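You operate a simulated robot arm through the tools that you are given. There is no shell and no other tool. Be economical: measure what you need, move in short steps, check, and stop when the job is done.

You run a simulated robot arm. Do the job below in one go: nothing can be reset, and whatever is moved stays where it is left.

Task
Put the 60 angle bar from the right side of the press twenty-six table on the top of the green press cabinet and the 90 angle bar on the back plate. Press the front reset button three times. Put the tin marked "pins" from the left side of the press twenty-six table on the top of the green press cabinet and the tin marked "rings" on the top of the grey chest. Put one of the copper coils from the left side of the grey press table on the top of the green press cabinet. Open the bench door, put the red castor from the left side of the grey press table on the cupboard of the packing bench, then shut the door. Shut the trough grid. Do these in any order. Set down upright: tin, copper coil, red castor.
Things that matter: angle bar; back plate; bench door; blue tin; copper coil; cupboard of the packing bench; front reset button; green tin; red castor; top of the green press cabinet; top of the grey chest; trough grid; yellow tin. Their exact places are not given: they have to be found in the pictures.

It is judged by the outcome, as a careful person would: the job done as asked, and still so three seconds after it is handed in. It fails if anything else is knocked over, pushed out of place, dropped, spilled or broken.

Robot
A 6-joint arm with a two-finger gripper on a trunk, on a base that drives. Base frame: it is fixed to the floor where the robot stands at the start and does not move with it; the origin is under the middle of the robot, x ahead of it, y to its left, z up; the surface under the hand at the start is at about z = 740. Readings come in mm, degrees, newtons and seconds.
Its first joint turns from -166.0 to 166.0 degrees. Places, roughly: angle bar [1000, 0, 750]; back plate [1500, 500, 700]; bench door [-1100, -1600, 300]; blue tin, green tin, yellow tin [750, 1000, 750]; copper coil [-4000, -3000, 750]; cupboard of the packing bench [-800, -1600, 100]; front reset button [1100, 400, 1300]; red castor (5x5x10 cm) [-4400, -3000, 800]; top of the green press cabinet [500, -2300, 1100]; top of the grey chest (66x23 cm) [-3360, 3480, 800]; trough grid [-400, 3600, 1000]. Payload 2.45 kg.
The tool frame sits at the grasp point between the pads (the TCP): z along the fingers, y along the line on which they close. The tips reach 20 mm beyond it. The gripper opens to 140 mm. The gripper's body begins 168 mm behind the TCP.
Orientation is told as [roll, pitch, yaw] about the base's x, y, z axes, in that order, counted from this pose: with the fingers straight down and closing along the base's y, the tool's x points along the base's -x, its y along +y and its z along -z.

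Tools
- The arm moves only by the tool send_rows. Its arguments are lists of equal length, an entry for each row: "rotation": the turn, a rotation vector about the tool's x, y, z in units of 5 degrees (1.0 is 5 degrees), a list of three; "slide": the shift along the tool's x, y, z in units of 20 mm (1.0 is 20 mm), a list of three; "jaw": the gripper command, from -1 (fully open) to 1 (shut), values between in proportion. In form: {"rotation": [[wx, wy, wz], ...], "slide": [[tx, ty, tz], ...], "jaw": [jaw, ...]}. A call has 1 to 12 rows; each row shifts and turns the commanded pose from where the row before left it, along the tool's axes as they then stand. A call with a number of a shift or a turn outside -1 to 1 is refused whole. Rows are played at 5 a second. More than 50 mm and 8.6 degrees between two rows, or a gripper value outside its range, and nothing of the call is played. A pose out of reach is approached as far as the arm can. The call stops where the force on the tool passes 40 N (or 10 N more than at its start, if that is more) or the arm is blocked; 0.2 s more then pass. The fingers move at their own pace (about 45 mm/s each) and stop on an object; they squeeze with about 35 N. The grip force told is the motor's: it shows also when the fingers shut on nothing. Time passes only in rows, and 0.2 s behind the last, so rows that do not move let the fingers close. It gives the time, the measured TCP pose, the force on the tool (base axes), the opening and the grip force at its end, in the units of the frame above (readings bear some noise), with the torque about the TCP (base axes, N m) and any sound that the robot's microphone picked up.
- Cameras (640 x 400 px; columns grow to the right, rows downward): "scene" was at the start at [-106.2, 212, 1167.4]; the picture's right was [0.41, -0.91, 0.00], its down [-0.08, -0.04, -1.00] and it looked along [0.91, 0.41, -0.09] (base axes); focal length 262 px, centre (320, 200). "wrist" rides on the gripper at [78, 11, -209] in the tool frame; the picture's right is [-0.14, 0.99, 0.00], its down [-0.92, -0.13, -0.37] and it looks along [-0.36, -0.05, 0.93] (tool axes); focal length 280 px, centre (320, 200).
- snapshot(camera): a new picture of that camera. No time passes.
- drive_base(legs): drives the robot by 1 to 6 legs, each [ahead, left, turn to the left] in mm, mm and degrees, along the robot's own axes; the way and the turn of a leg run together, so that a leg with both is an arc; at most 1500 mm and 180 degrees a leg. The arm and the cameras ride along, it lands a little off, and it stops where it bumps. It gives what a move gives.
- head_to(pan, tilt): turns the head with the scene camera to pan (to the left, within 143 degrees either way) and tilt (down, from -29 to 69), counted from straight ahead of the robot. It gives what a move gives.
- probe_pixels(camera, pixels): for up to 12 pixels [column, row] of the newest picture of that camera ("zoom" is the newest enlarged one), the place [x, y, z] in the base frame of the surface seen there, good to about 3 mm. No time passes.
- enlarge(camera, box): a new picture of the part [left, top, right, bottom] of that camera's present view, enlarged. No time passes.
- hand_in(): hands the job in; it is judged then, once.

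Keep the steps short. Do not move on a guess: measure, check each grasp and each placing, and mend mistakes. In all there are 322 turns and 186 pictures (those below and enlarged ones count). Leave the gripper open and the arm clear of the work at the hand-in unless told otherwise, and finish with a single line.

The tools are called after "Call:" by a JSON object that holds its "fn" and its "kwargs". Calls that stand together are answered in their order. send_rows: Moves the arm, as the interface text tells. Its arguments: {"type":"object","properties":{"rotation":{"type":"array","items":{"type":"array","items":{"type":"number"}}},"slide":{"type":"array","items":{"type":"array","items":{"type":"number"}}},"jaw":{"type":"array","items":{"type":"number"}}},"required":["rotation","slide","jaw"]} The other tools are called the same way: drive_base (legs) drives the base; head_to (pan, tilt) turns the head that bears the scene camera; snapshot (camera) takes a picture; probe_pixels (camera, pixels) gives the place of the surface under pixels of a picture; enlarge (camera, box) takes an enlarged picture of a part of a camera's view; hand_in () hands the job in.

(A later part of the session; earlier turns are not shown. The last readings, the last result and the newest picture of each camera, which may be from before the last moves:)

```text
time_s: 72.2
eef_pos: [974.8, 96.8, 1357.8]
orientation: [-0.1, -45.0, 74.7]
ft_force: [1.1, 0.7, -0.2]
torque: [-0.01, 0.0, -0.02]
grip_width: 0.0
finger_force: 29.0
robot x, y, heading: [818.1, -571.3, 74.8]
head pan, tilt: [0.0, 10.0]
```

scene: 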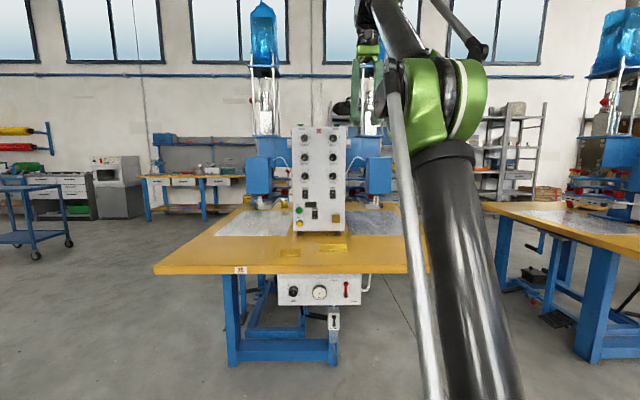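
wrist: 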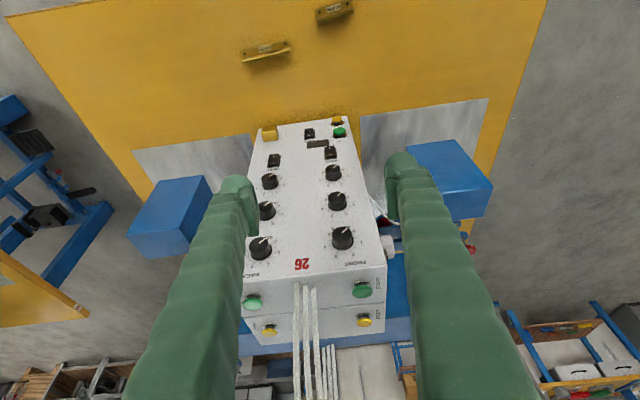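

Forward 264 mm at constant height, over the green button.

Call:
{"fn": "send_rows", "kwargs": {"rotation": [[0, 0, 0], [0, 0, 0], [0, 0, 0], [0, 0, 0], [0, 0, 0], [0, 0, 0], [0, 0, 0], [0, 0, 0], [0, 0, 0], [0, 0, 0], [0, 0, 0], [0, 0, 0]], "slide": [[-0.778, 0, 0.778], [-0.778, 0, 0.778], [-0.778, 0, 0.778], [-0.778, 0, 0.778], [-0.778, 0, 0.778], [-0.778, 0, 0.778], [-0.778, 0, 0.778], [-0.778, 0, 0.778], [-0.778, 0, 0.778], [-0.778, 0, 0.778], [-0.778, 0, 0.778], [-0.778, 0, 0.778]], "jaw": [1, 1, 1, 1, 1, 1, 1, 1, 1, 1, 1, 1]}}

Call:
{"fn": "snapshot", "kwargs": {"camera": "wrist"}}

```text
time_s: 74.8
eef_pos: [1047.6, 350.3, 1358.9]
orientation: [0.0, -45.0, 74.7]
ft_force: [0.1, -0.9, 0.1]
torque: [0.04, 0.02, -0.01]
grip_width: 0.0
finger_force: 29.1
robot x, y, heading: [819.5, -571.8, 74.4]
head pan, tilt: [0.0, 10.0]
```

```text
149 pictures are left
```

wrist: 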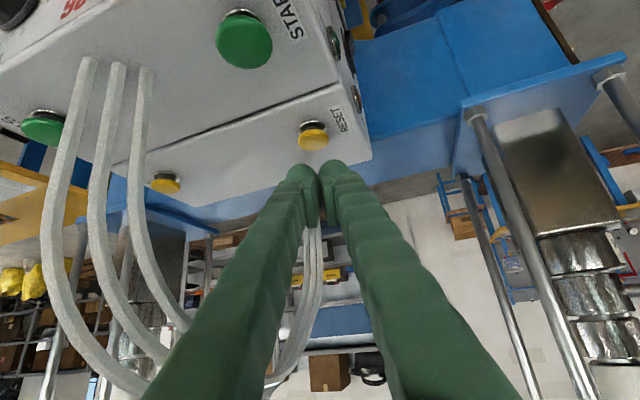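

Call:
{"fn": "probe_pixels", "kwargs": {"camera": "wrist", "pixels": [[313, 140], [313, 126], [302, 138], [324, 138], [313, 146], [330, 110]]}}

```text
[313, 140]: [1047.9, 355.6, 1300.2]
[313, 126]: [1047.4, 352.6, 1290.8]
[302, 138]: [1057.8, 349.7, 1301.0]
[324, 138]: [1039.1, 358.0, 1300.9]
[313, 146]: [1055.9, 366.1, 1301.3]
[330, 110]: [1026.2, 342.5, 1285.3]
```

Aligned; button centre ≈[1049,358], top 1301. Go 6 mm forward and 24 mm down, then small steps to feel contact.

Call:
{"fn": "send_rows", "kwargs": {"rotation": [[0, 0, 0], [0, 0, 0], [0, 0, 0]], "slide": [[-0.21, 0, 0.21], [0.424, 0, 0.424], [0.424, 0, 0.424]], "jaw": [1, 1, 1]}}

Call:
{"fn": "send_rows", "kwargs": {"rotation": [[0, 0, 0], [0, 0, 0], [0, 0, 0], [0, 0, 0], [0, 0, 0]], "slide": [[0.07, 0, 0.07], [0.07, 0, 0.07], [0.07, 0, 0.07], [0.07, 0, 0.07], [0.07, 0, 0.07]], "jaw": [1, 1, 1, 1, 1]}}

Call:
{"fn": "snapshot", "kwargs": {"camera": "wrist"}}

```text
time_s: 75.6
eef_pos: [1046.2, 356.9, 1335.3]
orientation: [-0.1, -45.0, 74.7]
ft_force: [0.1, -0.4, -0.6]
torque: [0.0, -0.02, 0.0]
grip_width: 0.0
finger_force: 29.4
robot x, y, heading: [820.2, -564.6, 74.6]
head pan, tilt: [0.0, 10.0]
```

```text
time_s: 76.8
eef_pos: [1046.8, 357.6, 1325.0]
orientation: [0.0, -45.1, 74.8]
ft_force: [-0.2, 0.7, 0.6]
torque: [0.01, 0.0, -0.01]
grip_width: 6.0
finger_force: 29.3
robot x, y, heading: [818.1, -571.2, 74.9]
head pan, tilt: [0.0, 10.0]
```

```text
148 pictures are left
```

wrist: 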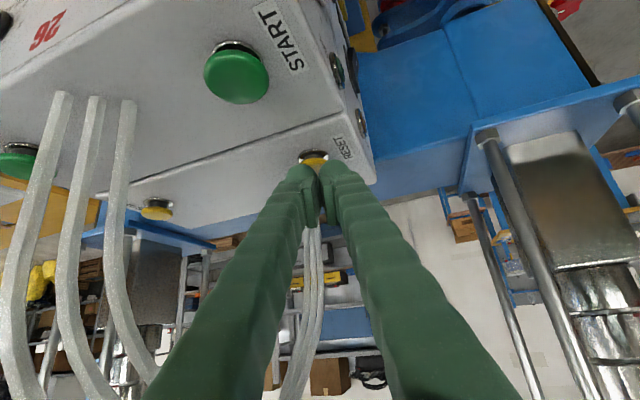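

The fingers were wedged 6 mm apart on the button's crown. Lift 12 mm and shift 8 mm sideways so that one finger lands squarely.

Call:
{"fn": "send_rows", "kwargs": {"rotation": [[0, 0, 0], [0, 0, 0], [0, 0, 0]], "slide": [[-0.35, 0, -0.35], [-0.1, 0.4, -0.1], [0, 0, 0]], "jaw": [1, 1, 1]}}

Call:
{"fn": "send_rows", "kwargs": {"rotation": [[0, 0, 0], [0, 0, 0], [0, 0, 0], [0, 0, 0]], "slide": [[0.14, 0, 0.14], [0.07, 0, 0.07], [0.07, 0, 0.07], [0.07, 0, 0.07]], "jaw": [1, 1, 1, 1]}}

```text
time_s: 77.6
eef_pos: [1037.6, 359.5, 1337.3]
orientation: [0.0, -45.1, 74.6]
ft_force: [-0.5, -1.0, 0.0]
torque: [-0.03, 0.01, -0.02]
grip_width: 0.0
finger_force: 29.6
robot x, y, heading: [821.7, -566.2, 74.6]
head pan, tilt: [0.0, 10.0]
```

```text
time_s: 78.6
eef_pos: [1038.8, 358.5, 1326.6]
orientation: [0.0, -45.1, 74.7]
ft_force: [-0.9, 0.7, -0.2]
torque: [0.0, 0.02, 0.02]
grip_width: 0.0
finger_force: 29.7
robot x, y, heading: [819.9, -569.5, 74.5]
head pan, tilt: [0.0, 10.0]
```

Call:
{"fn": "send_rows", "kwargs": {"rotation": [[0, 0, 0], [0, 0, 0], [0, 0, 0]], "slide": [[0.05, 0, 0.05], [0.05, 0, 0.05], [0.05, 0, 0.05]], "jaw": [1, 1, 1]}}

Call:
{"fn": "enlarge", "kwargs": {"camera": "wrist", "box": [250, 100, 390, 240]}}

```text
time_s: 79.4
eef_pos: [1039.3, 360.0, 1321.8]
orientation: [0.0, -45.0, 74.7]
ft_force: [0.0, -0.9, 1.6]
torque: [-0.01, -0.06, 0.0]
grip_width: 0.0
finger_force: 29.5
robot x, y, heading: [820.9, -565.4, 74.6]
head pan, tilt: [0.0, 10.0]
heard: click
```

```text
2.86 times, centred on (320, 170) of wrist
```

zoom: 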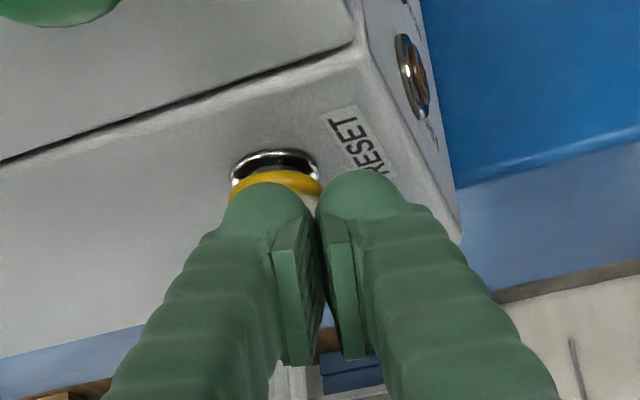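

A click: press one. Release by 14 mm, and press again.

Call:
{"fn": "send_rows", "kwargs": {"rotation": [[0, 0, 0], [0, 0, 0]], "slide": [[-0.5, 0, -0.5], [0, 0, 0]], "jaw": [1, 1]}}

Call:
{"fn": "send_rows", "kwargs": {"rotation": [[0, 0, 0], [0, 0, 0], [0, 0, 0], [0, 0, 0]], "slide": [[0.25, 0, 0.25], [0.15, 0, 0.15], [0.05, 0, 0.05], [0.05, 0, 0.05]], "jaw": [1, 1, 1, 1]}}

Call:
{"fn": "send_rows", "kwargs": {"rotation": [[0, 0, 0], [0, 0, 0]], "slide": [[-0.5, 0, -0.5], [0, 0, 0]], "jaw": [1, 1]}}

```text
time_s: 80.0
eef_pos: [1040.0, 359.0, 1337.2]
orientation: [0.0, -45.0, 74.7]
ft_force: [-0.6, 0.0, -0.5]
torque: [0.0, -0.01, 0.0]
grip_width: 0.0
finger_force: 28.8
robot x, y, heading: [820.8, -568.9, 74.8]
head pan, tilt: [0.0, 10.0]
```

```text
time_s: 81.0
eef_pos: [1039.7, 359.8, 1322.2]
orientation: [0.0, -45.0, 74.7]
ft_force: [-0.5, 0.5, 2.6]
torque: [0.01, 0.0, 0.05]
grip_width: 0.1
finger_force: 29.5
robot x, y, heading: [819.9, -566.7, 74.6]
head pan, tilt: [0.0, 10.0]
heard: click
```

```text
time_s: 81.6
eef_pos: [1039.6, 360.5, 1337.5]
orientation: [0.0, -45.0, 74.6]
ft_force: [0.2, 0.1, -0.9]
torque: [-0.02, 0.01, -0.03]
grip_width: 0.0
finger_force: 29.2
robot x, y, heading: [822.8, -569.0, 74.6]
head pan, tilt: [0.0, 10.0]
```

Second click heard. Third press, then rise.

Call:
{"fn": "send_rows", "kwargs": {"rotation": [[0, 0, 0], [0, 0, 0], [0, 0, 0], [0, 0, 0]], "slide": [[0.25, 0, 0.25], [0.15, 0, 0.15], [0.05, 0, 0.05], [0.05, 0, 0.05]], "jaw": [1, 1, 1, 1]}}

Call:
{"fn": "send_rows", "kwargs": {"rotation": [[0, 0, 0], [0, 0, 0]], "slide": [[-0.7, 0, -0.7], [-0.6, 0, -0.6]], "jaw": [1, 1]}}

Call:
{"fn": "enlarge", "kwargs": {"camera": "wrist", "box": [200, 0, 400, 200]}}

```text
time_s: 82.6
eef_pos: [1039.9, 359.4, 1323.9]
orientation: [-0.1, -45.0, 74.6]
ft_force: [-0.7, 0.6, 1.8]
torque: [0.02, 0.0, -0.03]
grip_width: 0.0
finger_force: 29.2
robot x, y, heading: [821.0, -570.6, 74.6]
head pan, tilt: [0.0, 10.0]
heard: click
```

```text
time_s: 83.2
eef_pos: [1039.0, 357.6, 1360.7]
orientation: [0.0, -45.0, 74.7]
ft_force: [-0.1, -0.6, 0.1]
torque: [-0.02, 0.04, 0.01]
grip_width: 0.0
finger_force: 29.7
robot x, y, heading: [819.4, -569.6, 74.7]
head pan, tilt: [0.0, 10.0]
```

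```text
2.00 times, centred on (300, 100) of wrist
```

zoom: 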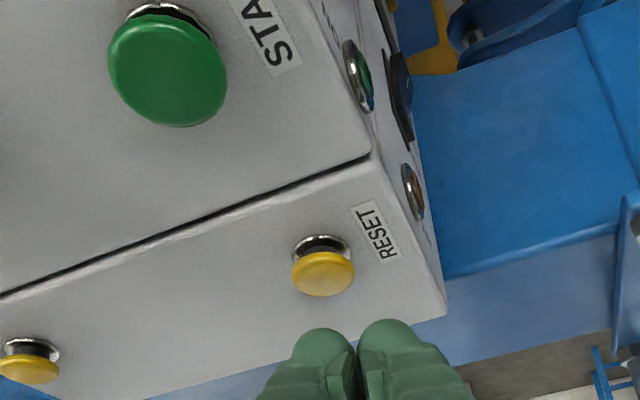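

Three clicks, button popped up again. Retract backwards and set the tool upright again.

Call:
{"fn": "send_rows", "kwargs": {"rotation": [[0, 0, 0], [0, 0, 0], [0, 0, 0], [0, 0, 0], [0, 0, 0], [0, 0, 0], [0, 0, 0], [0, 0, 0], [0, 0, 0], [0, 0, 0], [0, 0, 0], [0, 0, 0]], "slide": [[0.9, 0, -0.9], [0.9, 0, -0.9], [0.9, 0, -0.9], [0.9, 0, -0.9], [0.9, 0, -0.9], [0.9, 0, -0.9], [0.9, 0, -0.9], [0.9, 0, -0.9], [0.9, 0, -0.9], [0.9, 0, -0.9], [0.9, 0, -0.9], [0.9, 0, -0.9]], "jaw": [1, 1, 1, 1, 1, 1, 1, 1, 1, 1, 1, 1]}}

Call:
{"fn": "send_rows", "kwargs": {"rotation": [[0, 1, 0], [0, 1, 0], [0, 1, 0], [0, 1, 0], [0, 1, 0], [0, 1, 0], [0, 1, 0], [0, 1, 0], [0, 1, 0]], "slide": [[0, 0, 0], [0, 0, 0], [0, 0, 0], [0, 0, 0], [0, 0, 0], [0, 0, 0], [0, 0, 0], [0, 0, 0], [0, 0, 0]], "jaw": [0, 0, 0, 0, 0, 0, 0, 0, 0]}}

Call:
{"fn": "snapshot", "kwargs": {"camera": "wrist"}}

```text
time_s: 85.8
eef_pos: [959.4, 64.9, 1359.8]
orientation: [0.0, -45.0, 74.7]
ft_force: [-0.3, -0.4, 0.5]
torque: [-0.05, 0.03, -0.02]
grip_width: 0.0
finger_force: 29.3
robot x, y, heading: [821.4, -573.0, 74.6]
head pan, tilt: [0.0, 10.0]
```

```text
time_s: 87.8
eef_pos: [958.9, 64.2, 1359.5]
orientation: [0.0, 0.0, 74.8]
ft_force: [-0.2, -1.7, 0.3]
torque: [0.09, 0.0, 0.01]
grip_width: 69.9
finger_force: 0.0
robot x, y, heading: [823.3, -566.6, 74.6]
head pan, tilt: [0.0, 10.0]
```

```text
145 pictures are left
```

wrist: 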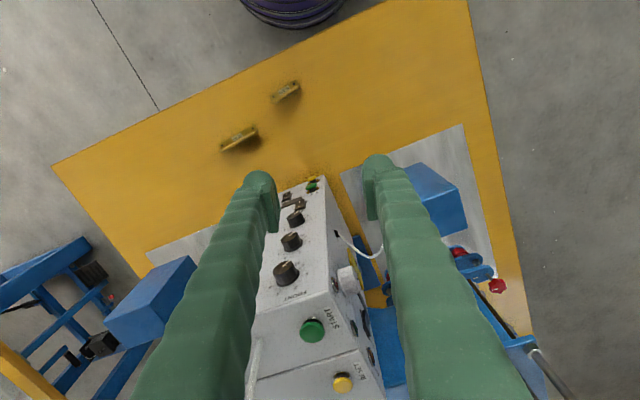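

Now the 90 bar. Measure it from the wrist view (285,92).

Call:
{"fn": "enlarge", "kwargs": {"camera": "wrist", "box": [210, 70, 310, 160]}}

Call:
{"fn": "probe_pixels", "kwargs": {"camera": "wrist", "pixels": [[273, 100], [298, 86], [285, 96], [285, 88], [464, 126], [343, 172], [212, 232], [147, 254]]}}

```text
4.44 times, centred on (260, 115) of wrist
```

zoom: 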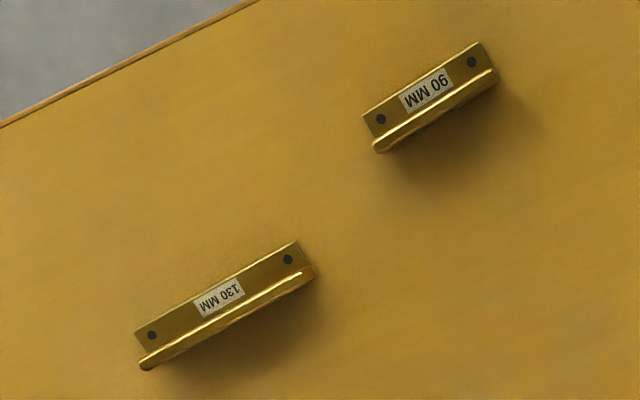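

```text
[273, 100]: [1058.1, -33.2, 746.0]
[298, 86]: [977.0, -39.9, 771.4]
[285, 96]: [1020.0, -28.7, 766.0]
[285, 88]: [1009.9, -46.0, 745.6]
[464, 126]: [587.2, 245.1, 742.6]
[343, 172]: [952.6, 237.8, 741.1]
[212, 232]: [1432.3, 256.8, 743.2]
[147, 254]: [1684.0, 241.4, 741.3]
```

Call:
{"fn": "probe_pixels", "kwargs": {"camera": "zoom", "pixels": [[378, 143], [493, 76], [436, 108], [370, 118], [483, 50], [425, 90]]}}

Call:
{"fn": "send_rows", "kwargs": {"rotation": [[0, 0, 1], [0, 0, 1], [0, 0, 1], [0, 0, 1], [0, 0, 1], [0, 0, 1], [0, 0, 1], [0, 0, 1], [0, 0, 1], [0, 0, 1], [0, 0, 1], [0, 0, 1]], "slide": [[0, 0, 0], [0, 0, 0], [0, 0, 0], [0, 0, 0], [0, 0, 0], [0, 0, 0], [0, 0, 0], [0, 0, 0], [0, 0, 0], [0, 0, 0], [0, 0, 0], [0, 0, 0]], "jaw": [0, 0, 0, 0, 0, 0, 0, 0, 0, 0, 0, 0]}}

```text
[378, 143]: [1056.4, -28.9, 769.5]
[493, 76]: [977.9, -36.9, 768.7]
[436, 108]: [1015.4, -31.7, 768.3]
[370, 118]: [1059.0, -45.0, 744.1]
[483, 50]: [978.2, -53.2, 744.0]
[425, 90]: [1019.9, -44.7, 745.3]
```

```text
time_s: 90.4
eef_pos: [958.2, 66.0, 1359.5]
orientation: [0.0, 0.0, 14.5]
ft_force: [0.1, 0.3, 0.2]
torque: [0.0, 0.01, -0.02]
grip_width: 69.9
finger_force: 0.0
robot x, y, heading: [820.5, -569.7, 74.4]
head pan, tilt: [0.0, 10.0]
```

Bar axis at 5.8°, centre (1017,-33), top z 769.5. Align and descend above it.

Call:
{"fn": "send_rows", "kwargs": {"rotation": [[0, 0, 0.87], [0, 0, 0.87], [0, 0, 0], [0, 0, 0], [0, 0, 0], [0, 0, 0], [0, 0, 0], [0, 0, 0], [0, 0, 0], [0, 0, 0], [0, 0, 0], [0, 0, 0]], "slide": [[0, 0, 0], [0, 0, 0], [-0.404, -0.8675, 1], [-0.404, -0.8675, 1], [-0.404, -0.8675, 1], [-0.404, -0.8675, 1], [-0.404, -0.8675, 1], [-0.404, -0.8675, 1], [0, 0, 1], [0, 0, 1], [0, 0, 1], [0, 0, 1]], "jaw": [0, 0, 0, 0, 0, 0, 0, 0, 0, 0, 0, 0]}}

Call:
{"fn": "send_rows", "kwargs": {"rotation": [[0, 0, 0], [0, 0, 0], [0, 0, 0], [0, 0, 0], [0, 0, 0], [0, 0, 0], [0, 0, 0], [0, 0, 0], [0, 0, 0], [0, 0, 0], [0, 0, 0], [0, 0, 0]], "slide": [[0, 0, 1], [0, 0, 1], [0, 0, 1], [0, 0, 1], [0, 0, 1], [0, 0, 1], [0, 0, 1], [0, 0, 1], [0, 0, 1], [0, 0, 1], [0, 0, 1], [0, 0, 1]], "jaw": [0, 0, 0, 0, 0, 0, 0, 0, 0, 0, 0, 0]}}

Call:
{"fn": "snapshot", "kwargs": {"camera": "wrist"}}

```text
time_s: 93.0
eef_pos: [1016.3, -33.9, 1160.1]
orientation: [0.0, -0.1, 5.9]
ft_force: [-0.6, 0.4, 0.3]
torque: [-0.02, 0.0, 0.0]
grip_width: 69.7
finger_force: 0.1
robot x, y, heading: [819.0, -569.3, 74.9]
head pan, tilt: [0.0, 10.0]
```

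```text
time_s: 95.6
eef_pos: [1015.7, -35.3, 920.0]
orientation: [-0.1, -0.1, 5.9]
ft_force: [-0.9, 0.6, 0.1]
torque: [0.03, -0.01, 0.02]
grip_width: 69.9
finger_force: 0.0
robot x, y, heading: [819.6, -569.5, 74.7]
head pan, tilt: [0.0, 10.0]
```

```text
143 pictures are left
```

wrist: 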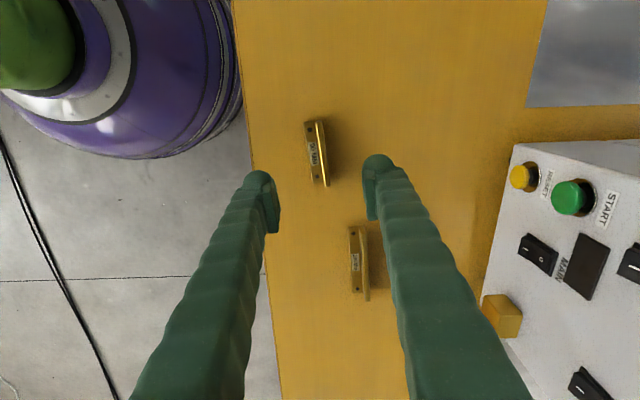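

Call:
{"fn": "probe_pixels", "kwargs": {"camera": "wrist", "pixels": [[318, 124], [326, 184], [322, 152], [230, 100], [150, 150]]}}

Call:
{"fn": "send_rows", "kwargs": {"rotation": [[0, 0, 0], [0, 0, 0], [0, 0, 0], [0, 0, 0], [0, 0, 0], [0, 0, 0]], "slide": [[0, 0.06, 1], [0, 0.06, 1], [0, 0, 1], [0, 0, 1], [0, 0, 1], [0, 0, 1]], "jaw": [0, 0, 0, 0, 0, 0]}}

```text
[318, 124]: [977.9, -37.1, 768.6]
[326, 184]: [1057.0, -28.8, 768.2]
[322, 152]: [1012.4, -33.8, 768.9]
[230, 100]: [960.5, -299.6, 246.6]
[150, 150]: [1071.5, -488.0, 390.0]
```

```text
time_s: 97.0
eef_pos: [1018.4, -30.5, 798.6]
orientation: [0.0, 0.0, 6.0]
ft_force: [-0.4, 0.9, 0.4]
torque: [-0.03, 0.01, -0.02]
grip_width: 69.9
finger_force: 0.1
robot x, y, heading: [820.0, -568.6, 74.8]
head pan, tilt: [0.0, 10.0]
```

Call:
{"fn": "send_rows", "kwargs": {"rotation": [[0, 0, 0], [0, 0, 0], [0, 0, 0], [0, 0, 0], [0, 0, 0], [0, 0, 0], [0, 0, 0], [0, 0, 0]], "slide": [[0, 0, 0.8], [0, 0, 0.65], [0, 0, 0], [0, 0, 0], [0, 0, 0], [0, 0, 0], [0, 0, 0], [0, 0, 0]], "jaw": [0, 0, 1, 1, 1, 1, 1, 1]}}

Call:
{"fn": "send_rows", "kwargs": {"rotation": [[0, 0, 0], [0, 0, 0], [0, 0, 0], [0, 0, 0], [0, 0, 0], [0, 0, 0], [0, 0, 0]], "slide": [[0, 0, -0.5], [0, 0, -1], [0, 0, -1], [0, 0, -1], [0, 0, -1], [0, 0, -1], [0, 0, -1]], "jaw": [1, 1, 1, 1, 1, 1, 1]}}

Call:
{"fn": "snapshot", "kwargs": {"camera": "wrist"}}

```text
time_s: 98.8
eef_pos: [1019.3, -32.0, 770.3]
orientation: [0.0, 0.1, 6.0]
ft_force: [-0.1, 0.3, 0.3]
torque: [0.0, -0.01, -0.02]
grip_width: 8.1
finger_force: 35.1
robot x, y, heading: [819.0, -570.6, 74.7]
head pan, tilt: [0.0, 10.0]
```

```text
time_s: 100.4
eef_pos: [1017.4, -32.3, 901.3]
orientation: [0.0, 0.0, 6.1]
ft_force: [0.5, 0.3, -2.5]
torque: [0.0, 0.01, 0.01]
grip_width: 7.7
finger_force: 35.1
robot x, y, heading: [819.4, -571.1, 74.7]
head pan, tilt: [0.0, 10.0]
```

```text
142 pictures are left
```

wrist: 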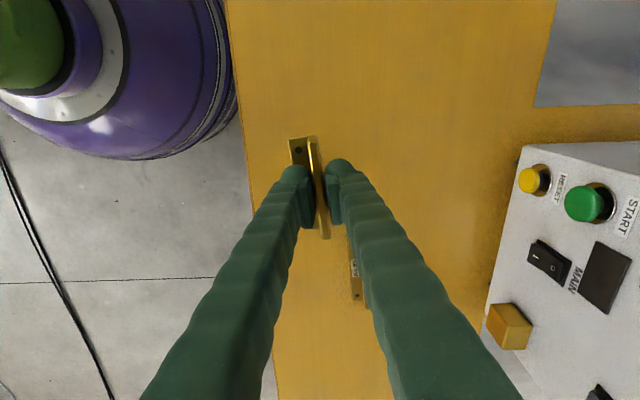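

Bar held. Turn to face +y, and drive along the table to the back plate's side.

Call:
{"fn": "drive_base", "kwargs": {"legs": [[0, 0, 15.3], [0, -640, 0], [60, 0, 0]]}}

Call:
{"fn": "snapshot", "kwargs": {"camera": "wrist"}}

Call:
{"fn": "snapshot", "kwargs": {"camera": "scene"}}

```text
time_s: 105.5
eef_pos: [1506.1, 60.0, 901.1]
orientation: [0.1, 0.0, 21.3]
ft_force: [0.0, -0.7, -1.9]
torque: [0.02, 0.02, 0.01]
grip_width: 7.7
finger_force: 34.8
robot x, y, heading: [1457.0, -508.4, 90.1]
head pan, tilt: [0.0, 10.0]
```

```text
141 pictures are left
```

wrist: 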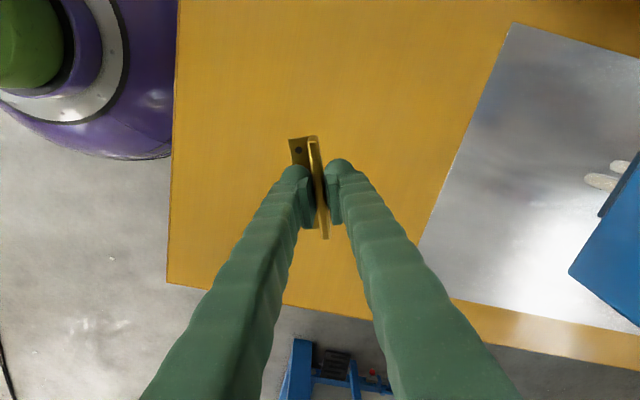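

```text
140 pictures are left
```

scene: 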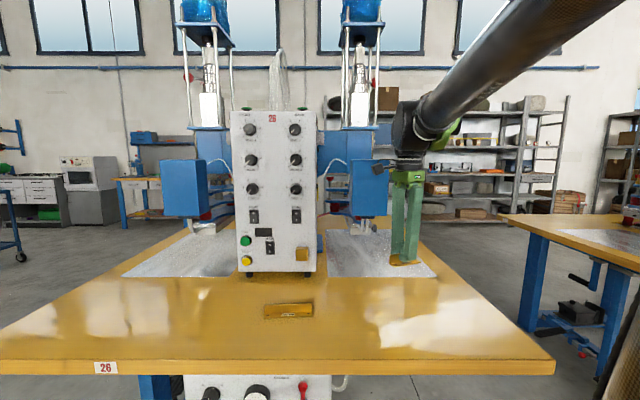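

Call:
{"fn": "probe_pixels", "kwargs": {"camera": "wrist", "pixels": [[511, 28], [425, 245], [500, 305], [500, 150], [520, 240], [600, 290], [572, 265], [612, 182], [630, 328]]}}

Call:
{"fn": "probe_pixels", "kwargs": {"camera": "scene", "pixels": [[352, 210], [385, 213], [372, 165], [365, 232], [330, 270], [430, 272]]}}

```text
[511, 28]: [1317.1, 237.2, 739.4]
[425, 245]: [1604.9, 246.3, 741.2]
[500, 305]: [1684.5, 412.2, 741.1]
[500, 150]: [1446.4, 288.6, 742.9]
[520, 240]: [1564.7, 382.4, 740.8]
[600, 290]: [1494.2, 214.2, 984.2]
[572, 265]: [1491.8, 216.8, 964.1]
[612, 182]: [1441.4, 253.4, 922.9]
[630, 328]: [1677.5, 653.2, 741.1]
```

```text
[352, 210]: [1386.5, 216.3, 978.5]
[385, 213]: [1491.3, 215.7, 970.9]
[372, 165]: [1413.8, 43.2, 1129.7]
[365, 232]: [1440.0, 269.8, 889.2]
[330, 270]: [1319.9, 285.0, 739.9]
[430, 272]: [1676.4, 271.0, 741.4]
```

Back plate: x 1317–1680, from y≈240. The blue box (x 1386–1491, z>960) overhangs. I'll place the bar at about (1603,330), with the hand turned so its camera points to me. Drive right 100, turn the hand.

Call:
{"fn": "drive_base", "kwargs": {"legs": [[0, -100, 0]]}}

Call:
{"fn": "send_rows", "kwargs": {"rotation": [[0, 0, -1], [0, 0, -1], [0, 0, -1], [0, 0, -1], [0, 0, -1], [0, 0, -1], [0, 0, -1], [0, 0, -1], [0, 0, -1], [0, 0, -1], [0, 0, -1], [0, 0, -1]], "slide": [[0, 0, 0], [0, 0, 0], [0, 0, 0], [0, 0, 0], [0, 0, 0], [0, 0, 0], [0, 0, 0], [0, 0, 0], [0, 0, 0], [0, 0, 0], [0, 0, 0], [0, 0, 0]], "jaw": [1, 1, 1, 1, 1, 1, 1, 1, 1, 1, 1, 1]}}

Call:
{"fn": "send_rows", "kwargs": {"rotation": [[0, 0, -1], [0, 0, -0.76], [0, 0, 0], [0, 0, 0], [0, 0, 0], [0, 0, 0], [0, 0, 0], [0, 0, 0], [0, 0, 0], [0, 0, 0]], "slide": [[0, 0, 0], [0, 0, 0], [-1, 0, 0], [-1, 0, 0], [-1, 0, 0], [-1, 0, 0], [-1, 0, 0], [-1, 0, 0], [-1, 0, 0], [-1, 0, 0]], "jaw": [1, 1, 1, 1, 1, 1, 1, 1, 1, 1]}}

Call:
{"fn": "snapshot", "kwargs": {"camera": "wrist"}}

```text
time_s: 106.6
eef_pos: [1605.7, 60.2, 900.9]
orientation: [0.1, 0.0, 21.4]
ft_force: [-0.3, -0.6, -1.9]
torque: [-0.02, -0.04, 0.01]
grip_width: 7.7
finger_force: 35.0
robot x, y, heading: [1556.1, -512.5, 90.3]
head pan, tilt: [0.0, 10.0]
```

```text
time_s: 109.2
eef_pos: [1605.3, 59.8, 901.1]
orientation: [0.0, 0.0, 81.5]
ft_force: [0.6, -0.2, -2.2]
torque: [-0.01, 0.01, 0.05]
grip_width: 7.9
finger_force: 35.2
robot x, y, heading: [1559.4, -507.3, 90.1]
head pan, tilt: [0.0, 10.0]
```

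```text
time_s: 111.4
eef_pos: [1603.7, 220.6, 900.7]
orientation: [0.0, 0.0, 90.2]
ft_force: [-1.0, 0.2, -3.0]
torque: [0.02, -0.01, -0.02]
grip_width: 7.9
finger_force: 35.1
robot x, y, heading: [1559.1, -510.4, 90.2]
head pan, tilt: [0.0, 10.0]
```

```text
139 pictures are left
```

wrist: 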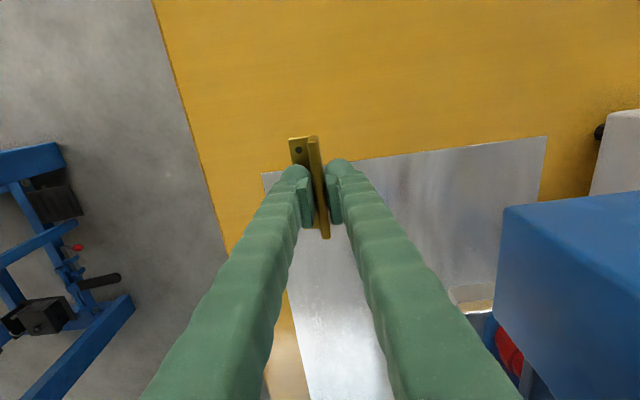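

Clear of the box. Forward 110, then down.

Call:
{"fn": "send_rows", "kwargs": {"rotation": [[0, 0, 0], [0, 0, 0], [0, 0, 0], [0, 0, 0], [0, 0, 0], [0, 0, 0], [0, 0, 0], [0, 0, 0], [0, 0, 0], [0, 0, 0], [0, 0, 0], [0, 0, 0]], "slide": [[-1, 0, 0], [-1, 0, 0], [-1, 0, 0], [-1, 0, 0], [-1, 0, 0], [-0.5, 0, 0], [0, 0, 1], [0, 0, 1], [0, 0, 1], [0, 0, 1], [0, 0, 1], [0, 0, 1]], "jaw": [1, 1, 1, 1, 1, 1, 1, 1, 1, 1, 1, 1]}}

Call:
{"fn": "send_rows", "kwargs": {"rotation": [[0, 0, 0], [0, 0, 0], [0, 0, 0], [0, 0, 0]], "slide": [[0, 0, 0.2], [0, 0, 0.12], [0, 0, 0.1], [0, 0, 0.08]], "jaw": [1, 1, 1, 1]}}

```text
time_s: 114.0
eef_pos: [1605.9, 329.5, 779.9]
orientation: [0.0, 0.0, 90.2]
ft_force: [-0.4, 0.4, -2.9]
torque: [0.01, 0.0, -0.02]
grip_width: 7.6
finger_force: 35.5
robot x, y, heading: [1559.9, -509.6, 90.0]
head pan, tilt: [0.0, 10.0]
```

```text
time_s: 115.0
eef_pos: [1604.0, 330.0, 771.9]
orientation: [0.1, 0.0, 90.3]
ft_force: [-0.3, 1.3, 15.2]
torque: [-0.23, -0.03, 0.0]
grip_width: 7.9
finger_force: 34.8
robot x, y, heading: [1557.5, -511.0, 90.0]
head pan, tilt: [0.0, 10.0]
```

Contact (15 N). Release and lift, then check.

Call:
{"fn": "send_rows", "kwargs": {"rotation": [[0, 0, 0], [0, 0, 0], [0, 0, 0], [0, 0, 0]], "slide": [[0, 0, 0], [0, 0, 0], [0, 0, 0], [0, 0, 0]], "jaw": [0.6, 0.5, 0.5, 0.5]}}

Call:
{"fn": "send_rows", "kwargs": {"rotation": [[0, 0, 0], [0, 0, 0], [0, 0, 0], [0, 0, 0], [0, 0, 0], [0, 0, 0], [0, 0, 0]], "slide": [[0, 0, -1], [0, 0, -1], [0, 0, -1], [0, 0, -1], [0, 0, -1], [0, 0, -1], [0, 0, -1]], "jaw": [0.5, 0.5, 0.5, 0.5, 0.5, 0.5, 0.5]}}

Call:
{"fn": "snapshot", "kwargs": {"camera": "wrist"}}

```text
time_s: 116.0
eef_pos: [1604.5, 328.2, 771.0]
orientation: [-0.1, 0.0, 90.2]
ft_force: [-0.3, 0.9, 0.6]
torque: [0.02, -0.02, -0.01]
grip_width: 34.8
finger_force: 0.0
robot x, y, heading: [1556.3, -506.2, 90.3]
head pan, tilt: [0.0, 10.0]
```

```text
time_s: 117.6
eef_pos: [1604.4, 330.9, 909.9]
orientation: [0.0, -0.1, 90.1]
ft_force: [0.0, 0.1, -0.4]
torque: [-0.01, 0.01, 0.0]
grip_width: 34.9
finger_force: 0.1
robot x, y, heading: [1559.3, -506.9, 89.9]
head pan, tilt: [0.0, 10.0]
```

```text
138 pictures are left
```

wrist: 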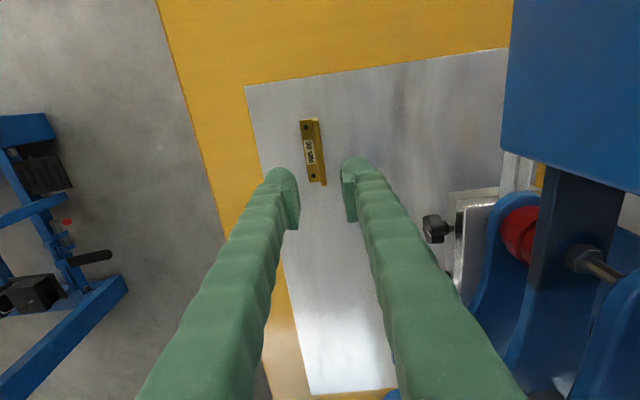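

The 90 bar stands on the back plate. Retract and drive round to the front of the table, by the tins.

Call:
{"fn": "send_rows", "kwargs": {"rotation": [[0, 0, 0], [0, 0, 0], [0, 0, 0], [0, 0, 0], [0, 0, 0], [0, 0, 0], [0, 0, 0], [0, 0, 0], [0, 0, 0], [0, 0, 0], [0, 0, 0], [0, 0, 0]], "slide": [[1, 0, 0], [1, 0, 0], [1, 0, 0], [1, 0, 0], [1, 0, 0], [1, 0, 0], [1, 0, 0], [1, 0, 0], [1, 0, -1], [1, 0, -1], [1, 0, -1], [1, 0, -1]], "jaw": [0, 0, 0, 0, 0, 0, 0, 0, 0, 0, 0, 0]}}

Call:
{"fn": "drive_base", "kwargs": {"legs": [[-300, 0, 0], [0, 1500, 0], [0, 60, 0], [1500, 0, 0], [230, 0, 0], [0, 0, -90]]}}

Call:
{"fn": "head_to", "kwargs": {"pan": 0, "tilt": 25}}

Call:
{"fn": "snapshot", "kwargs": {"camera": "scene"}}

```text
time_s: 120.2
eef_pos: [1605.4, 89.5, 990.3]
orientation: [0.0, 0.1, 90.2]
ft_force: [-0.5, -0.7, 0.0]
torque: [-0.09, 0.05, 0.0]
grip_width: 70.0
finger_force: 0.1
robot x, y, heading: [1557.4, -508.1, 90.2]
head pan, tilt: [0.0, 10.0]
```

```text
time_s: 142.2
eef_pos: [568.4, 863.2, 989.1]
orientation: [0.0, 0.1, -0.7]
ft_force: [-0.5, -0.3, 0.0]
torque: [-0.01, -0.03, -0.02]
grip_width: 70.1
finger_force: 0.1
robot x, y, heading: [-29.0, 915.8, -0.8]
head pan, tilt: [0.0, 10.0]
```

```text
time_s: 143.0
eef_pos: [569.5, 862.7, 990.2]
orientation: [0.0, -0.1, -0.7]
ft_force: [0.2, -0.9, 0.7]
torque: [0.0, 0.0, 0.01]
grip_width: 69.9
finger_force: 0.2
robot x, y, heading: [-27.9, 917.9, -0.5]
head pan, tilt: [0.0, 25.0]
```

```text
137 pictures are left
```

scene: 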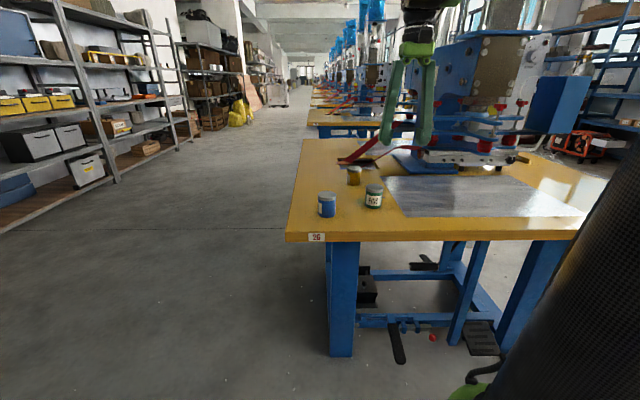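

Call:
{"fn": "enlarge", "kwargs": {"camera": "scene", "box": [310, 160, 400, 225]}}

Call:
{"fn": "probe_pixels", "kwargs": {"camera": "scene", "pixels": [[327, 206], [328, 193], [374, 198], [374, 187], [354, 178], [354, 168]]}}

Call:
{"fn": "snapshot", "kwargs": {"camera": "wrist"}}

```text
6.15 times, centred on (355, 192) of scene
```

zoom: 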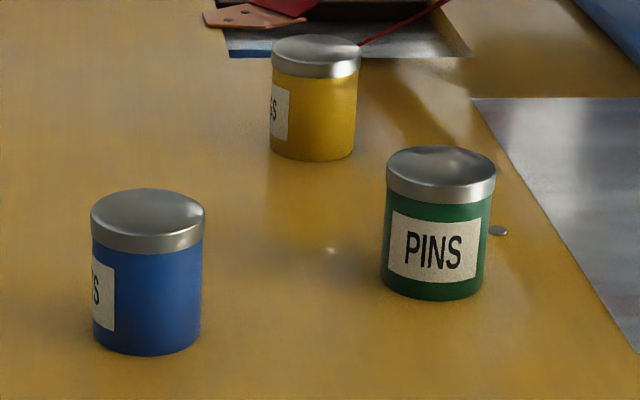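

```text
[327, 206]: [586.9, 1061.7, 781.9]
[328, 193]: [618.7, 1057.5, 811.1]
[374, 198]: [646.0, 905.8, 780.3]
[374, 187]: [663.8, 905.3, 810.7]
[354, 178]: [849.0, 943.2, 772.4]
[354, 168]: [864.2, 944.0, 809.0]
```

```text
135 pictures are left
```

wrist: 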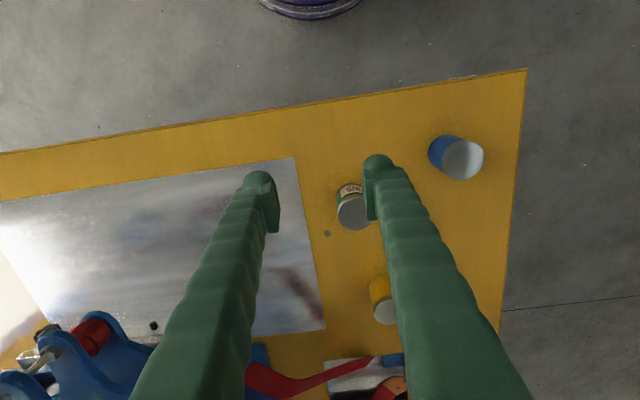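

"PINS" is the green tin; the yellow label ends in "GS", presumably RINGS (verify later). Probe the green lid in the wrist view.

Call:
{"fn": "probe_pixels", "kwargs": {"camera": "wrist", "pixels": [[354, 212], [340, 212], [354, 196], [354, 228], [367, 212], [463, 158], [385, 312]]}}

```text
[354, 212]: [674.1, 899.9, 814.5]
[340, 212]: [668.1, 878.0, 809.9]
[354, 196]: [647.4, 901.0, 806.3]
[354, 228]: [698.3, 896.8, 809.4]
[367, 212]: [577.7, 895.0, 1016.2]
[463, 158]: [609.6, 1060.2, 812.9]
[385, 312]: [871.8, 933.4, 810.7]
```

Green lid centre ≈(673,900), top z 812, diameter ~52. Move above it with the jaw at ~90 mm.

Call:
{"fn": "send_rows", "kwargs": {"rotation": [[0, 0, 0], [0, 0, 0], [0, 0, 0], [0, 0, 0], [0, 0, 0], [0, 0, 0]], "slide": [[-0.86, 0.319, 0.9], [-0.86, 0.319, 0.9], [-0.86, 0.319, 0.9], [-0.86, 0.319, 0.9], [-0.86, 0.319, 0.9], [-0.86, 0.319, 0.9]], "jaw": [-0.3, -0.3, -0.3, -0.3, -0.3, -0.3]}}

Call:
{"fn": "snapshot", "kwargs": {"camera": "wrist"}}

```text
time_s: 144.4
eef_pos: [671.4, 899.2, 882.3]
orientation: [0.0, -0.1, -0.8]
ft_force: [-0.5, -1.0, 0.1]
torque: [0.0, -0.02, -0.02]
grip_width: 90.8
finger_force: 0.2
robot x, y, heading: [-34.4, 917.3, -0.9]
head pan, tilt: [0.0, 25.0]
```

```text
134 pictures are left
```

wrist: 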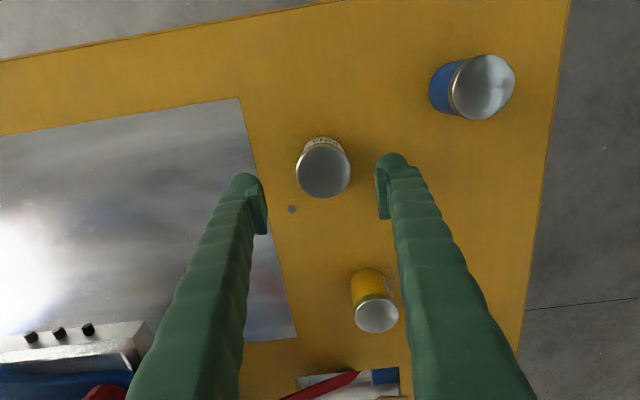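

Call:
{"fn": "send_rows", "kwargs": {"rotation": [[0, 0, 0], [0, 0, 0], [0, 0, 0], [0, 0, 0], [0, 0, 0]], "slide": [[0, 0, 1], [0, 0, 1], [0, 0, 1], [0, 0, 1], [0, 0, 1]], "jaw": [-0.3, -0.3, -0.3, -0.3, -0.3]}}

Call:
{"fn": "send_rows", "kwargs": {"rotation": [[0, 0, 0], [0, 0, 0], [0, 0, 0], [0, 0, 0], [0, 0, 0]], "slide": [[0, 0, 0], [0, 0, 0], [0, 0, 0], [0, 0, 0], [0, 0, 0]], "jaw": [1, 1, 1, 1, 1]}}

Call:
{"fn": "send_rows", "kwargs": {"rotation": [[0, 0, 0], [0, 0, 0], [0, 0, 0], [0, 0, 0], [0, 0, 0]], "slide": [[0, 0, -0.4], [0, 0, -1], [0, 0, -1], [0, 0, -1], [0, 0, -1]], "jaw": [1, 1, 1, 1, 1]}}

Call:
{"fn": "snapshot", "kwargs": {"camera": "wrist"}}

```text
time_s: 145.6
eef_pos: [671.1, 900.0, 781.9]
orientation: [0.1, 0.1, -0.7]
ft_force: [-0.2, 0.5, -0.9]
torque: [-0.01, -0.02, -0.02]
grip_width: 91.0
finger_force: 0.0
robot x, y, heading: [-30.8, 917.6, -0.7]
head pan, tilt: [0.0, 25.0]
```

```text
time_s: 146.8
eef_pos: [671.7, 900.3, 782.4]
orientation: [0.1, 0.1, -0.7]
ft_force: [-0.1, 0.8, 0.1]
torque: [-0.04, -0.03, 0.03]
grip_width: 58.6
finger_force: 34.6
robot x, y, heading: [-29.2, 916.4, -0.7]
head pan, tilt: [0.0, 25.0]
```

```text
time_s: 148.0
eef_pos: [673.2, 900.4, 869.4]
orientation: [0.0, 0.0, -0.6]
ft_force: [0.2, -0.3, -3.1]
torque: [-0.02, 0.04, 0.0]
grip_width: 58.6
finger_force: 34.7
robot x, y, heading: [-35.2, 920.6, -0.9]
head pan, tilt: [0.0, 25.0]
```

```text
133 pictures are left
```

wrist: 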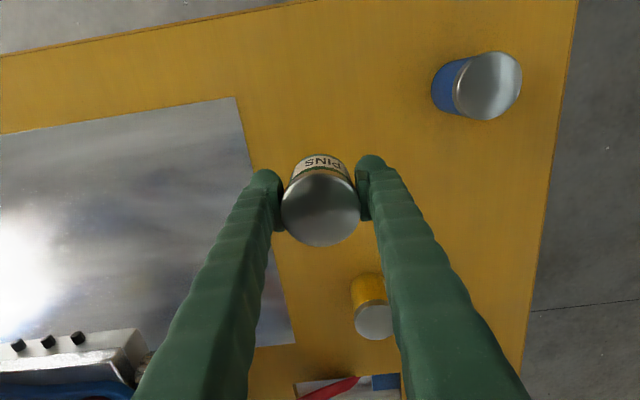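

PINS tin held (58.6 mm). Raise it high (~1250), back off, and drive to the cabinet.

Call:
{"fn": "send_rows", "kwargs": {"rotation": [[0, 0, 0], [0, 0, 0], [0, 0, 0], [0, 0, 0], [0, 0, 0], [0, 0, 0], [0, 0, 0], [0, 0, 0], [0, 0, 0], [0, 0, 0], [0, 0, 0], [0, 0, 0]], "slide": [[0.3, 0, -1], [0.3, 0, -1], [0.3, 0, -1], [0.3, 0, -1], [0.3, 0, -1], [0.3, 0, -1], [0.3, 0, -1], [0.3, 0, -1], [0.3, 0, -1], [0.3, 0, -1], [0.3, 0, -1], [0.3, 0, -1]], "jaw": [1, 1, 1, 1, 1, 1, 1, 1, 1, 1, 1, 1]}}

Call:
{"fn": "send_rows", "kwargs": {"rotation": [[0, 0, 0], [0, 0, 0], [0, 0, 0], [0, 0, 0], [0, 0, 0], [0, 0, 0], [0, 0, 0]], "slide": [[0, 0, -1], [0, 0, -1], [0, 0, -1], [0, 0, -1], [0, 0, -1], [0, 0, -1], [0, 0, -1]], "jaw": [1, 1, 1, 1, 1, 1, 1]}}

Call:
{"fn": "drive_base", "kwargs": {"legs": [[-300, 0, 0], [0, 0, -89.3], [1150, 0, 0], [500, 1030, 0], [380, 0, 0]]}}

Call:
{"fn": "snapshot", "kwargs": {"camera": "wrist"}}

```text
time_s: 150.6
eef_pos: [601.3, 901.9, 1110.6]
orientation: [0.0, 0.0, -0.6]
ft_force: [0.5, 0.5, -2.0]
torque: [0.03, 0.02, 0.02]
grip_width: 58.5
finger_force: 35.2
robot x, y, heading: [-27.7, 920.0, -0.9]
head pan, tilt: [0.0, 25.0]
```

```text
time_s: 152.2
eef_pos: [598.8, 901.4, 1249.8]
orientation: [0.0, 0.0, -0.7]
ft_force: [-0.9, -0.3, -3.1]
torque: [0.02, -0.01, 0.02]
grip_width: 58.8
finger_force: 35.1
robot x, y, heading: [-30.0, 919.2, -0.9]
head pan, tilt: [0.0, 25.0]
```

```text
time_s: 170.8
eef_pos: [732.6, -1699.4, 1250.3]
orientation: [0.0, 0.0, -88.6]
ft_force: [-0.2, -1.3, -3.0]
torque: [0.0, -0.01, -0.02]
grip_width: 58.6
finger_force: 34.8
robot x, y, heading: [726.0, -1068.6, -88.7]
head pan, tilt: [0.0, 25.0]
```

```text
132 pictures are left
```

wrist: 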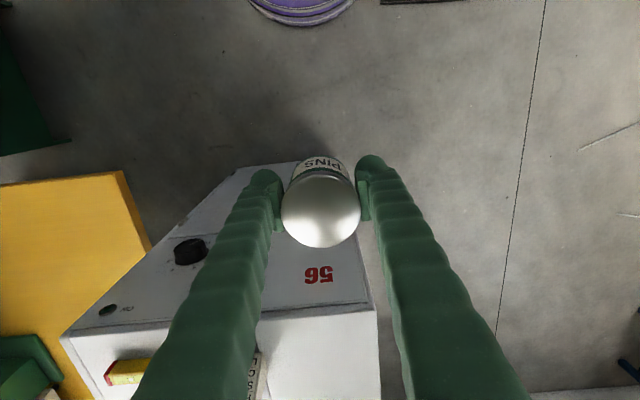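

Call:
{"fn": "drive_base", "kwargs": {"legs": [[310, -30, 0]]}}

Call:
{"fn": "snapshot", "kwargs": {"camera": "wrist"}}

```text
time_s: 172.9
eef_pos: [711.0, -2012.9, 1250.1]
orientation: [0.0, -0.1, -88.7]
ft_force: [0.2, -0.7, -2.1]
torque: [0.03, 0.02, -0.01]
grip_width: 58.6
finger_force: 34.8
robot x, y, heading: [704.8, -1386.7, -88.9]
head pan, tilt: [0.0, 25.0]
```

```text
131 pictures are left
```

wrist: 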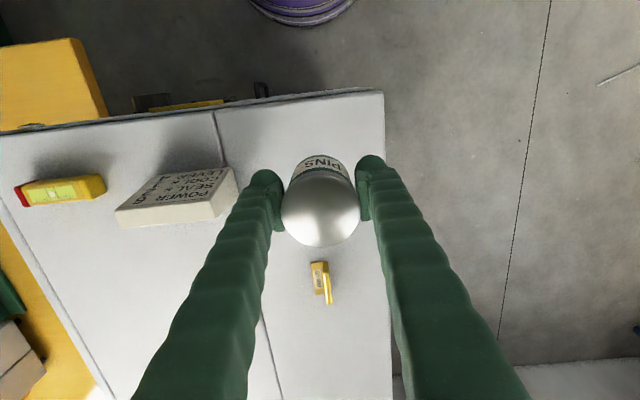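

Shift to (700,-2050) and lower to near contact (expected TCP z≈1163).

Call:
{"fn": "send_rows", "kwargs": {"rotation": [[0, 0, 0], [0, 0, 0], [0, 0, 0], [0, 0, 0], [0, 0, 0], [0, 0, 0]], "slide": [[-0.9, -0.3, 0], [-0.9, -0.25, 0], [0, 0, 1], [0, 0, 1], [0, 0, 1], [0, 0, 1]], "jaw": [1, 1, 1, 1, 1, 1]}}

Call:
{"fn": "send_rows", "kwargs": {"rotation": [[0, 0, 0], [0, 0, 0], [0, 0, 0], [0, 0, 0]], "slide": [[0, 0, 0.15], [0, 0, 0.1], [0, 0, 0.1], [0, 0, 0.08]], "jaw": [1, 1, 1, 1]}}

```text
time_s: 174.3
eef_pos: [700.9, -2052.0, 1169.4]
orientation: [-0.1, 0.0, -88.6]
ft_force: [-0.7, 0.3, -3.4]
torque: [0.03, 0.0, -0.01]
grip_width: 58.5
finger_force: 35.7
robot x, y, heading: [705.1, -1385.7, -88.6]
head pan, tilt: [0.0, 25.0]
```

```text
time_s: 175.3
eef_pos: [700.9, -2050.1, 1161.7]
orientation: [0.0, 0.0, -88.6]
ft_force: [-1.1, -1.7, 4.9]
torque: [-0.02, 0.01, -0.03]
grip_width: 58.9
finger_force: 35.1
robot x, y, heading: [706.2, -1384.5, -88.7]
head pan, tilt: [0.0, 25.0]
```

Contact. Release and lift.

Call:
{"fn": "send_rows", "kwargs": {"rotation": [[0, 0, 0], [0, 0, 0], [0, 0, 0], [0, 0, 0]], "slide": [[0, 0, 0], [0, 0, 0], [0, 0, 0], [0, 0, 0]], "jaw": [0, -0.2, -0.2, -0.2]}}

Call:
{"fn": "send_rows", "kwargs": {"rotation": [[0, 0, 0], [0, 0, 0], [0, 0, 0], [0, 0, 0], [0, 0, 0], [0, 0, 0]], "slide": [[0, 0, -1], [0, 0, -1], [0, 0, -1], [0, 0, -1], [0, 0, -1], [0, 0, -0.5]], "jaw": [-0.2, -0.2, -0.2, -0.2, -0.2, -0.2]}}

Call:
{"fn": "snapshot", "kwargs": {"camera": "wrist"}}

```text
time_s: 176.3
eef_pos: [701.8, -2050.3, 1162.6]
orientation: [0.0, -0.2, -88.7]
ft_force: [-0.5, -0.5, -0.4]
torque: [-0.01, 0.0, 0.01]
grip_width: 84.0
finger_force: 0.0
robot x, y, heading: [701.9, -1384.4, -88.7]
head pan, tilt: [0.0, 25.0]
```

```text
time_s: 177.7
eef_pos: [701.9, -2050.1, 1270.3]
orientation: [0.0, -0.1, -88.6]
ft_force: [-0.4, 0.0, -0.5]
torque: [0.01, 0.04, 0.0]
grip_width: 84.1
finger_force: 0.0
robot x, y, heading: [703.6, -1382.7, -88.6]
head pan, tilt: [0.0, 25.0]
```

```text
130 pictures are left
```

wrist: 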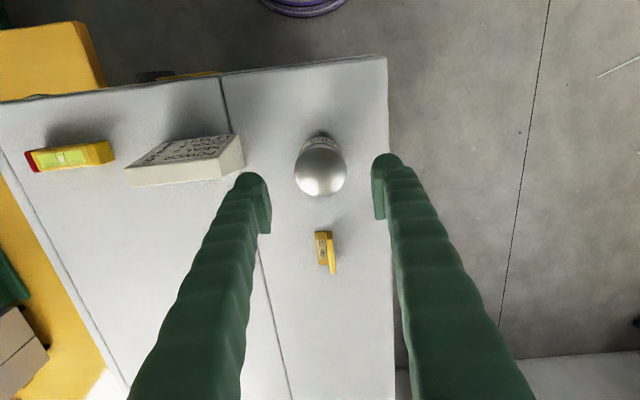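

Pins tin upright on the cabinet. Back to the tins for the yellow one.

Call:
{"fn": "drive_base", "kwargs": {"legs": [[-690, 0, 0], [-500, -1030, 0], [-1130, 0, 0], [0, 0, 88.7], [380, 0, 0]]}}

Call:
{"fn": "snapshot", "kwargs": {"camera": "wrist"}}

Call:
{"fn": "snapshot", "kwargs": {"camera": "scene"}}

```text
time_s: 198.0
eef_pos: [629.8, 918.2, 1271.4]
orientation: [0.1, 0.0, 2.5]
ft_force: [-1.1, -0.1, -0.2]
torque: [-0.01, 0.0, 0.03]
grip_width: 83.9
finger_force: 0.1
robot x, y, heading: [-34.4, 910.7, 2.3]
head pan, tilt: [0.0, 25.0]
```

```text
129 pictures are left
```

wrist: 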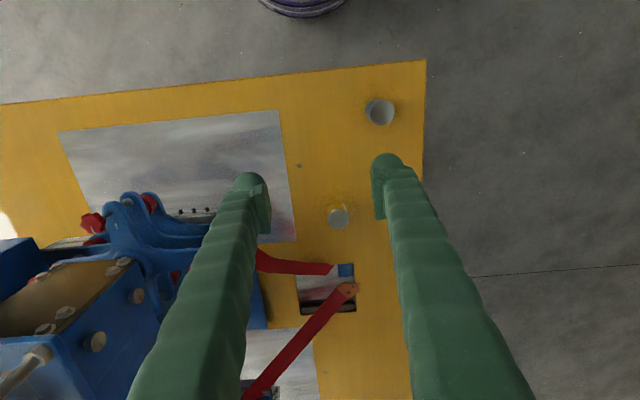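

```text
128 pictures are left
```

scene: 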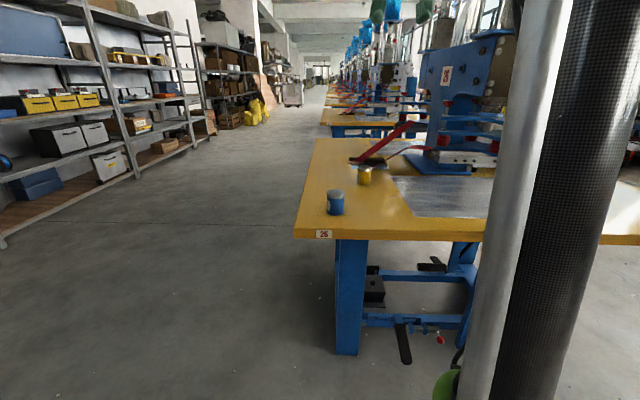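

Call:
{"fn": "probe_pixels", "kwargs": {"camera": "wrist", "pixels": [[339, 218], [329, 218], [349, 218], [339, 209], [339, 227], [380, 112]]}}

Call:
{"fn": "enlarge", "kwargs": {"camera": "scene", "box": [310, 155, 400, 225]}}

Call:
{"fn": "drive_base", "kwargs": {"legs": [[170, 0, -2.3]]}}

```text
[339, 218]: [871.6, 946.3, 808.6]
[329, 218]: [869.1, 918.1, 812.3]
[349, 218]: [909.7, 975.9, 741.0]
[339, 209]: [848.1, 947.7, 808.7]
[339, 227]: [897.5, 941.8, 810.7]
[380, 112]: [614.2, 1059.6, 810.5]
```

```text
5.71 times, centred on (355, 190) of scene
```

zoom: 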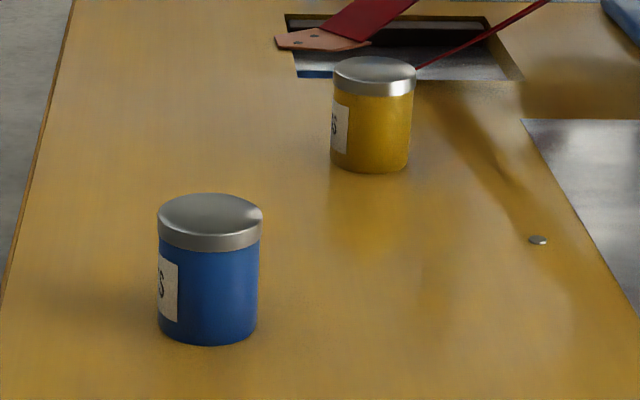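

```text
time_s: 199.4
eef_pos: [798.6, 892.5, 1270.4]
orientation: [0.0, 0.0, -0.2]
ft_force: [-0.2, -0.9, -1.1]
torque: [0.02, 0.04, 0.0]
grip_width: 84.3
finger_force: 0.1
robot x, y, heading: [131.2, 914.5, 0.0]
head pan, tilt: [0.0, 25.0]
```

I want to read both labels before choosing; drive left and look from there.

Call:
{"fn": "drive_base", "kwargs": {"legs": [[0, 650, 0]]}}

Call:
{"fn": "head_to", "kwargs": {"pan": -45, "tilt": 20}}

Call:
{"fn": "snapshot", "kwargs": {"camera": "scene"}}

```text
time_s: 203.0
eef_pos: [801.8, 1531.4, 1271.4]
orientation: [-0.1, -0.1, -0.3]
ft_force: [0.6, -0.1, 0.0]
torque: [-0.02, 0.02, 0.0]
grip_width: 84.0
finger_force: 0.1
robot x, y, heading: [133.3, 1550.7, -0.2]
head pan, tilt: [0.0, 25.0]
```

```text
time_s: 204.1
eef_pos: [801.1, 1531.9, 1270.0]
orientation: [0.0, -0.1, -0.4]
ft_force: [-0.2, -0.7, 0.1]
torque: [-0.01, 0.01, 0.0]
grip_width: 84.2
finger_force: 0.2
robot x, y, heading: [135.5, 1562.2, -0.3]
head pan, tilt: [-45.0, 20.0]
```

```text
126 pictures are left
```

scene: 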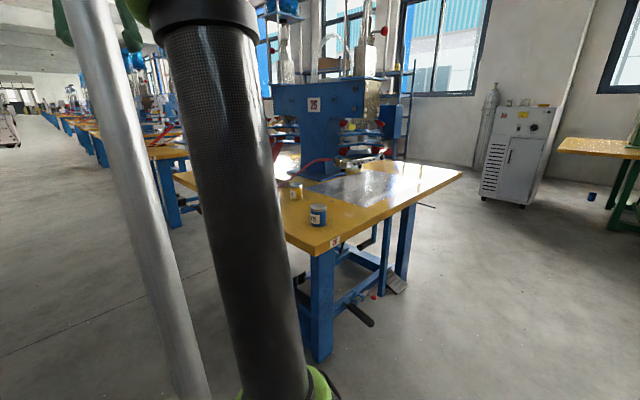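

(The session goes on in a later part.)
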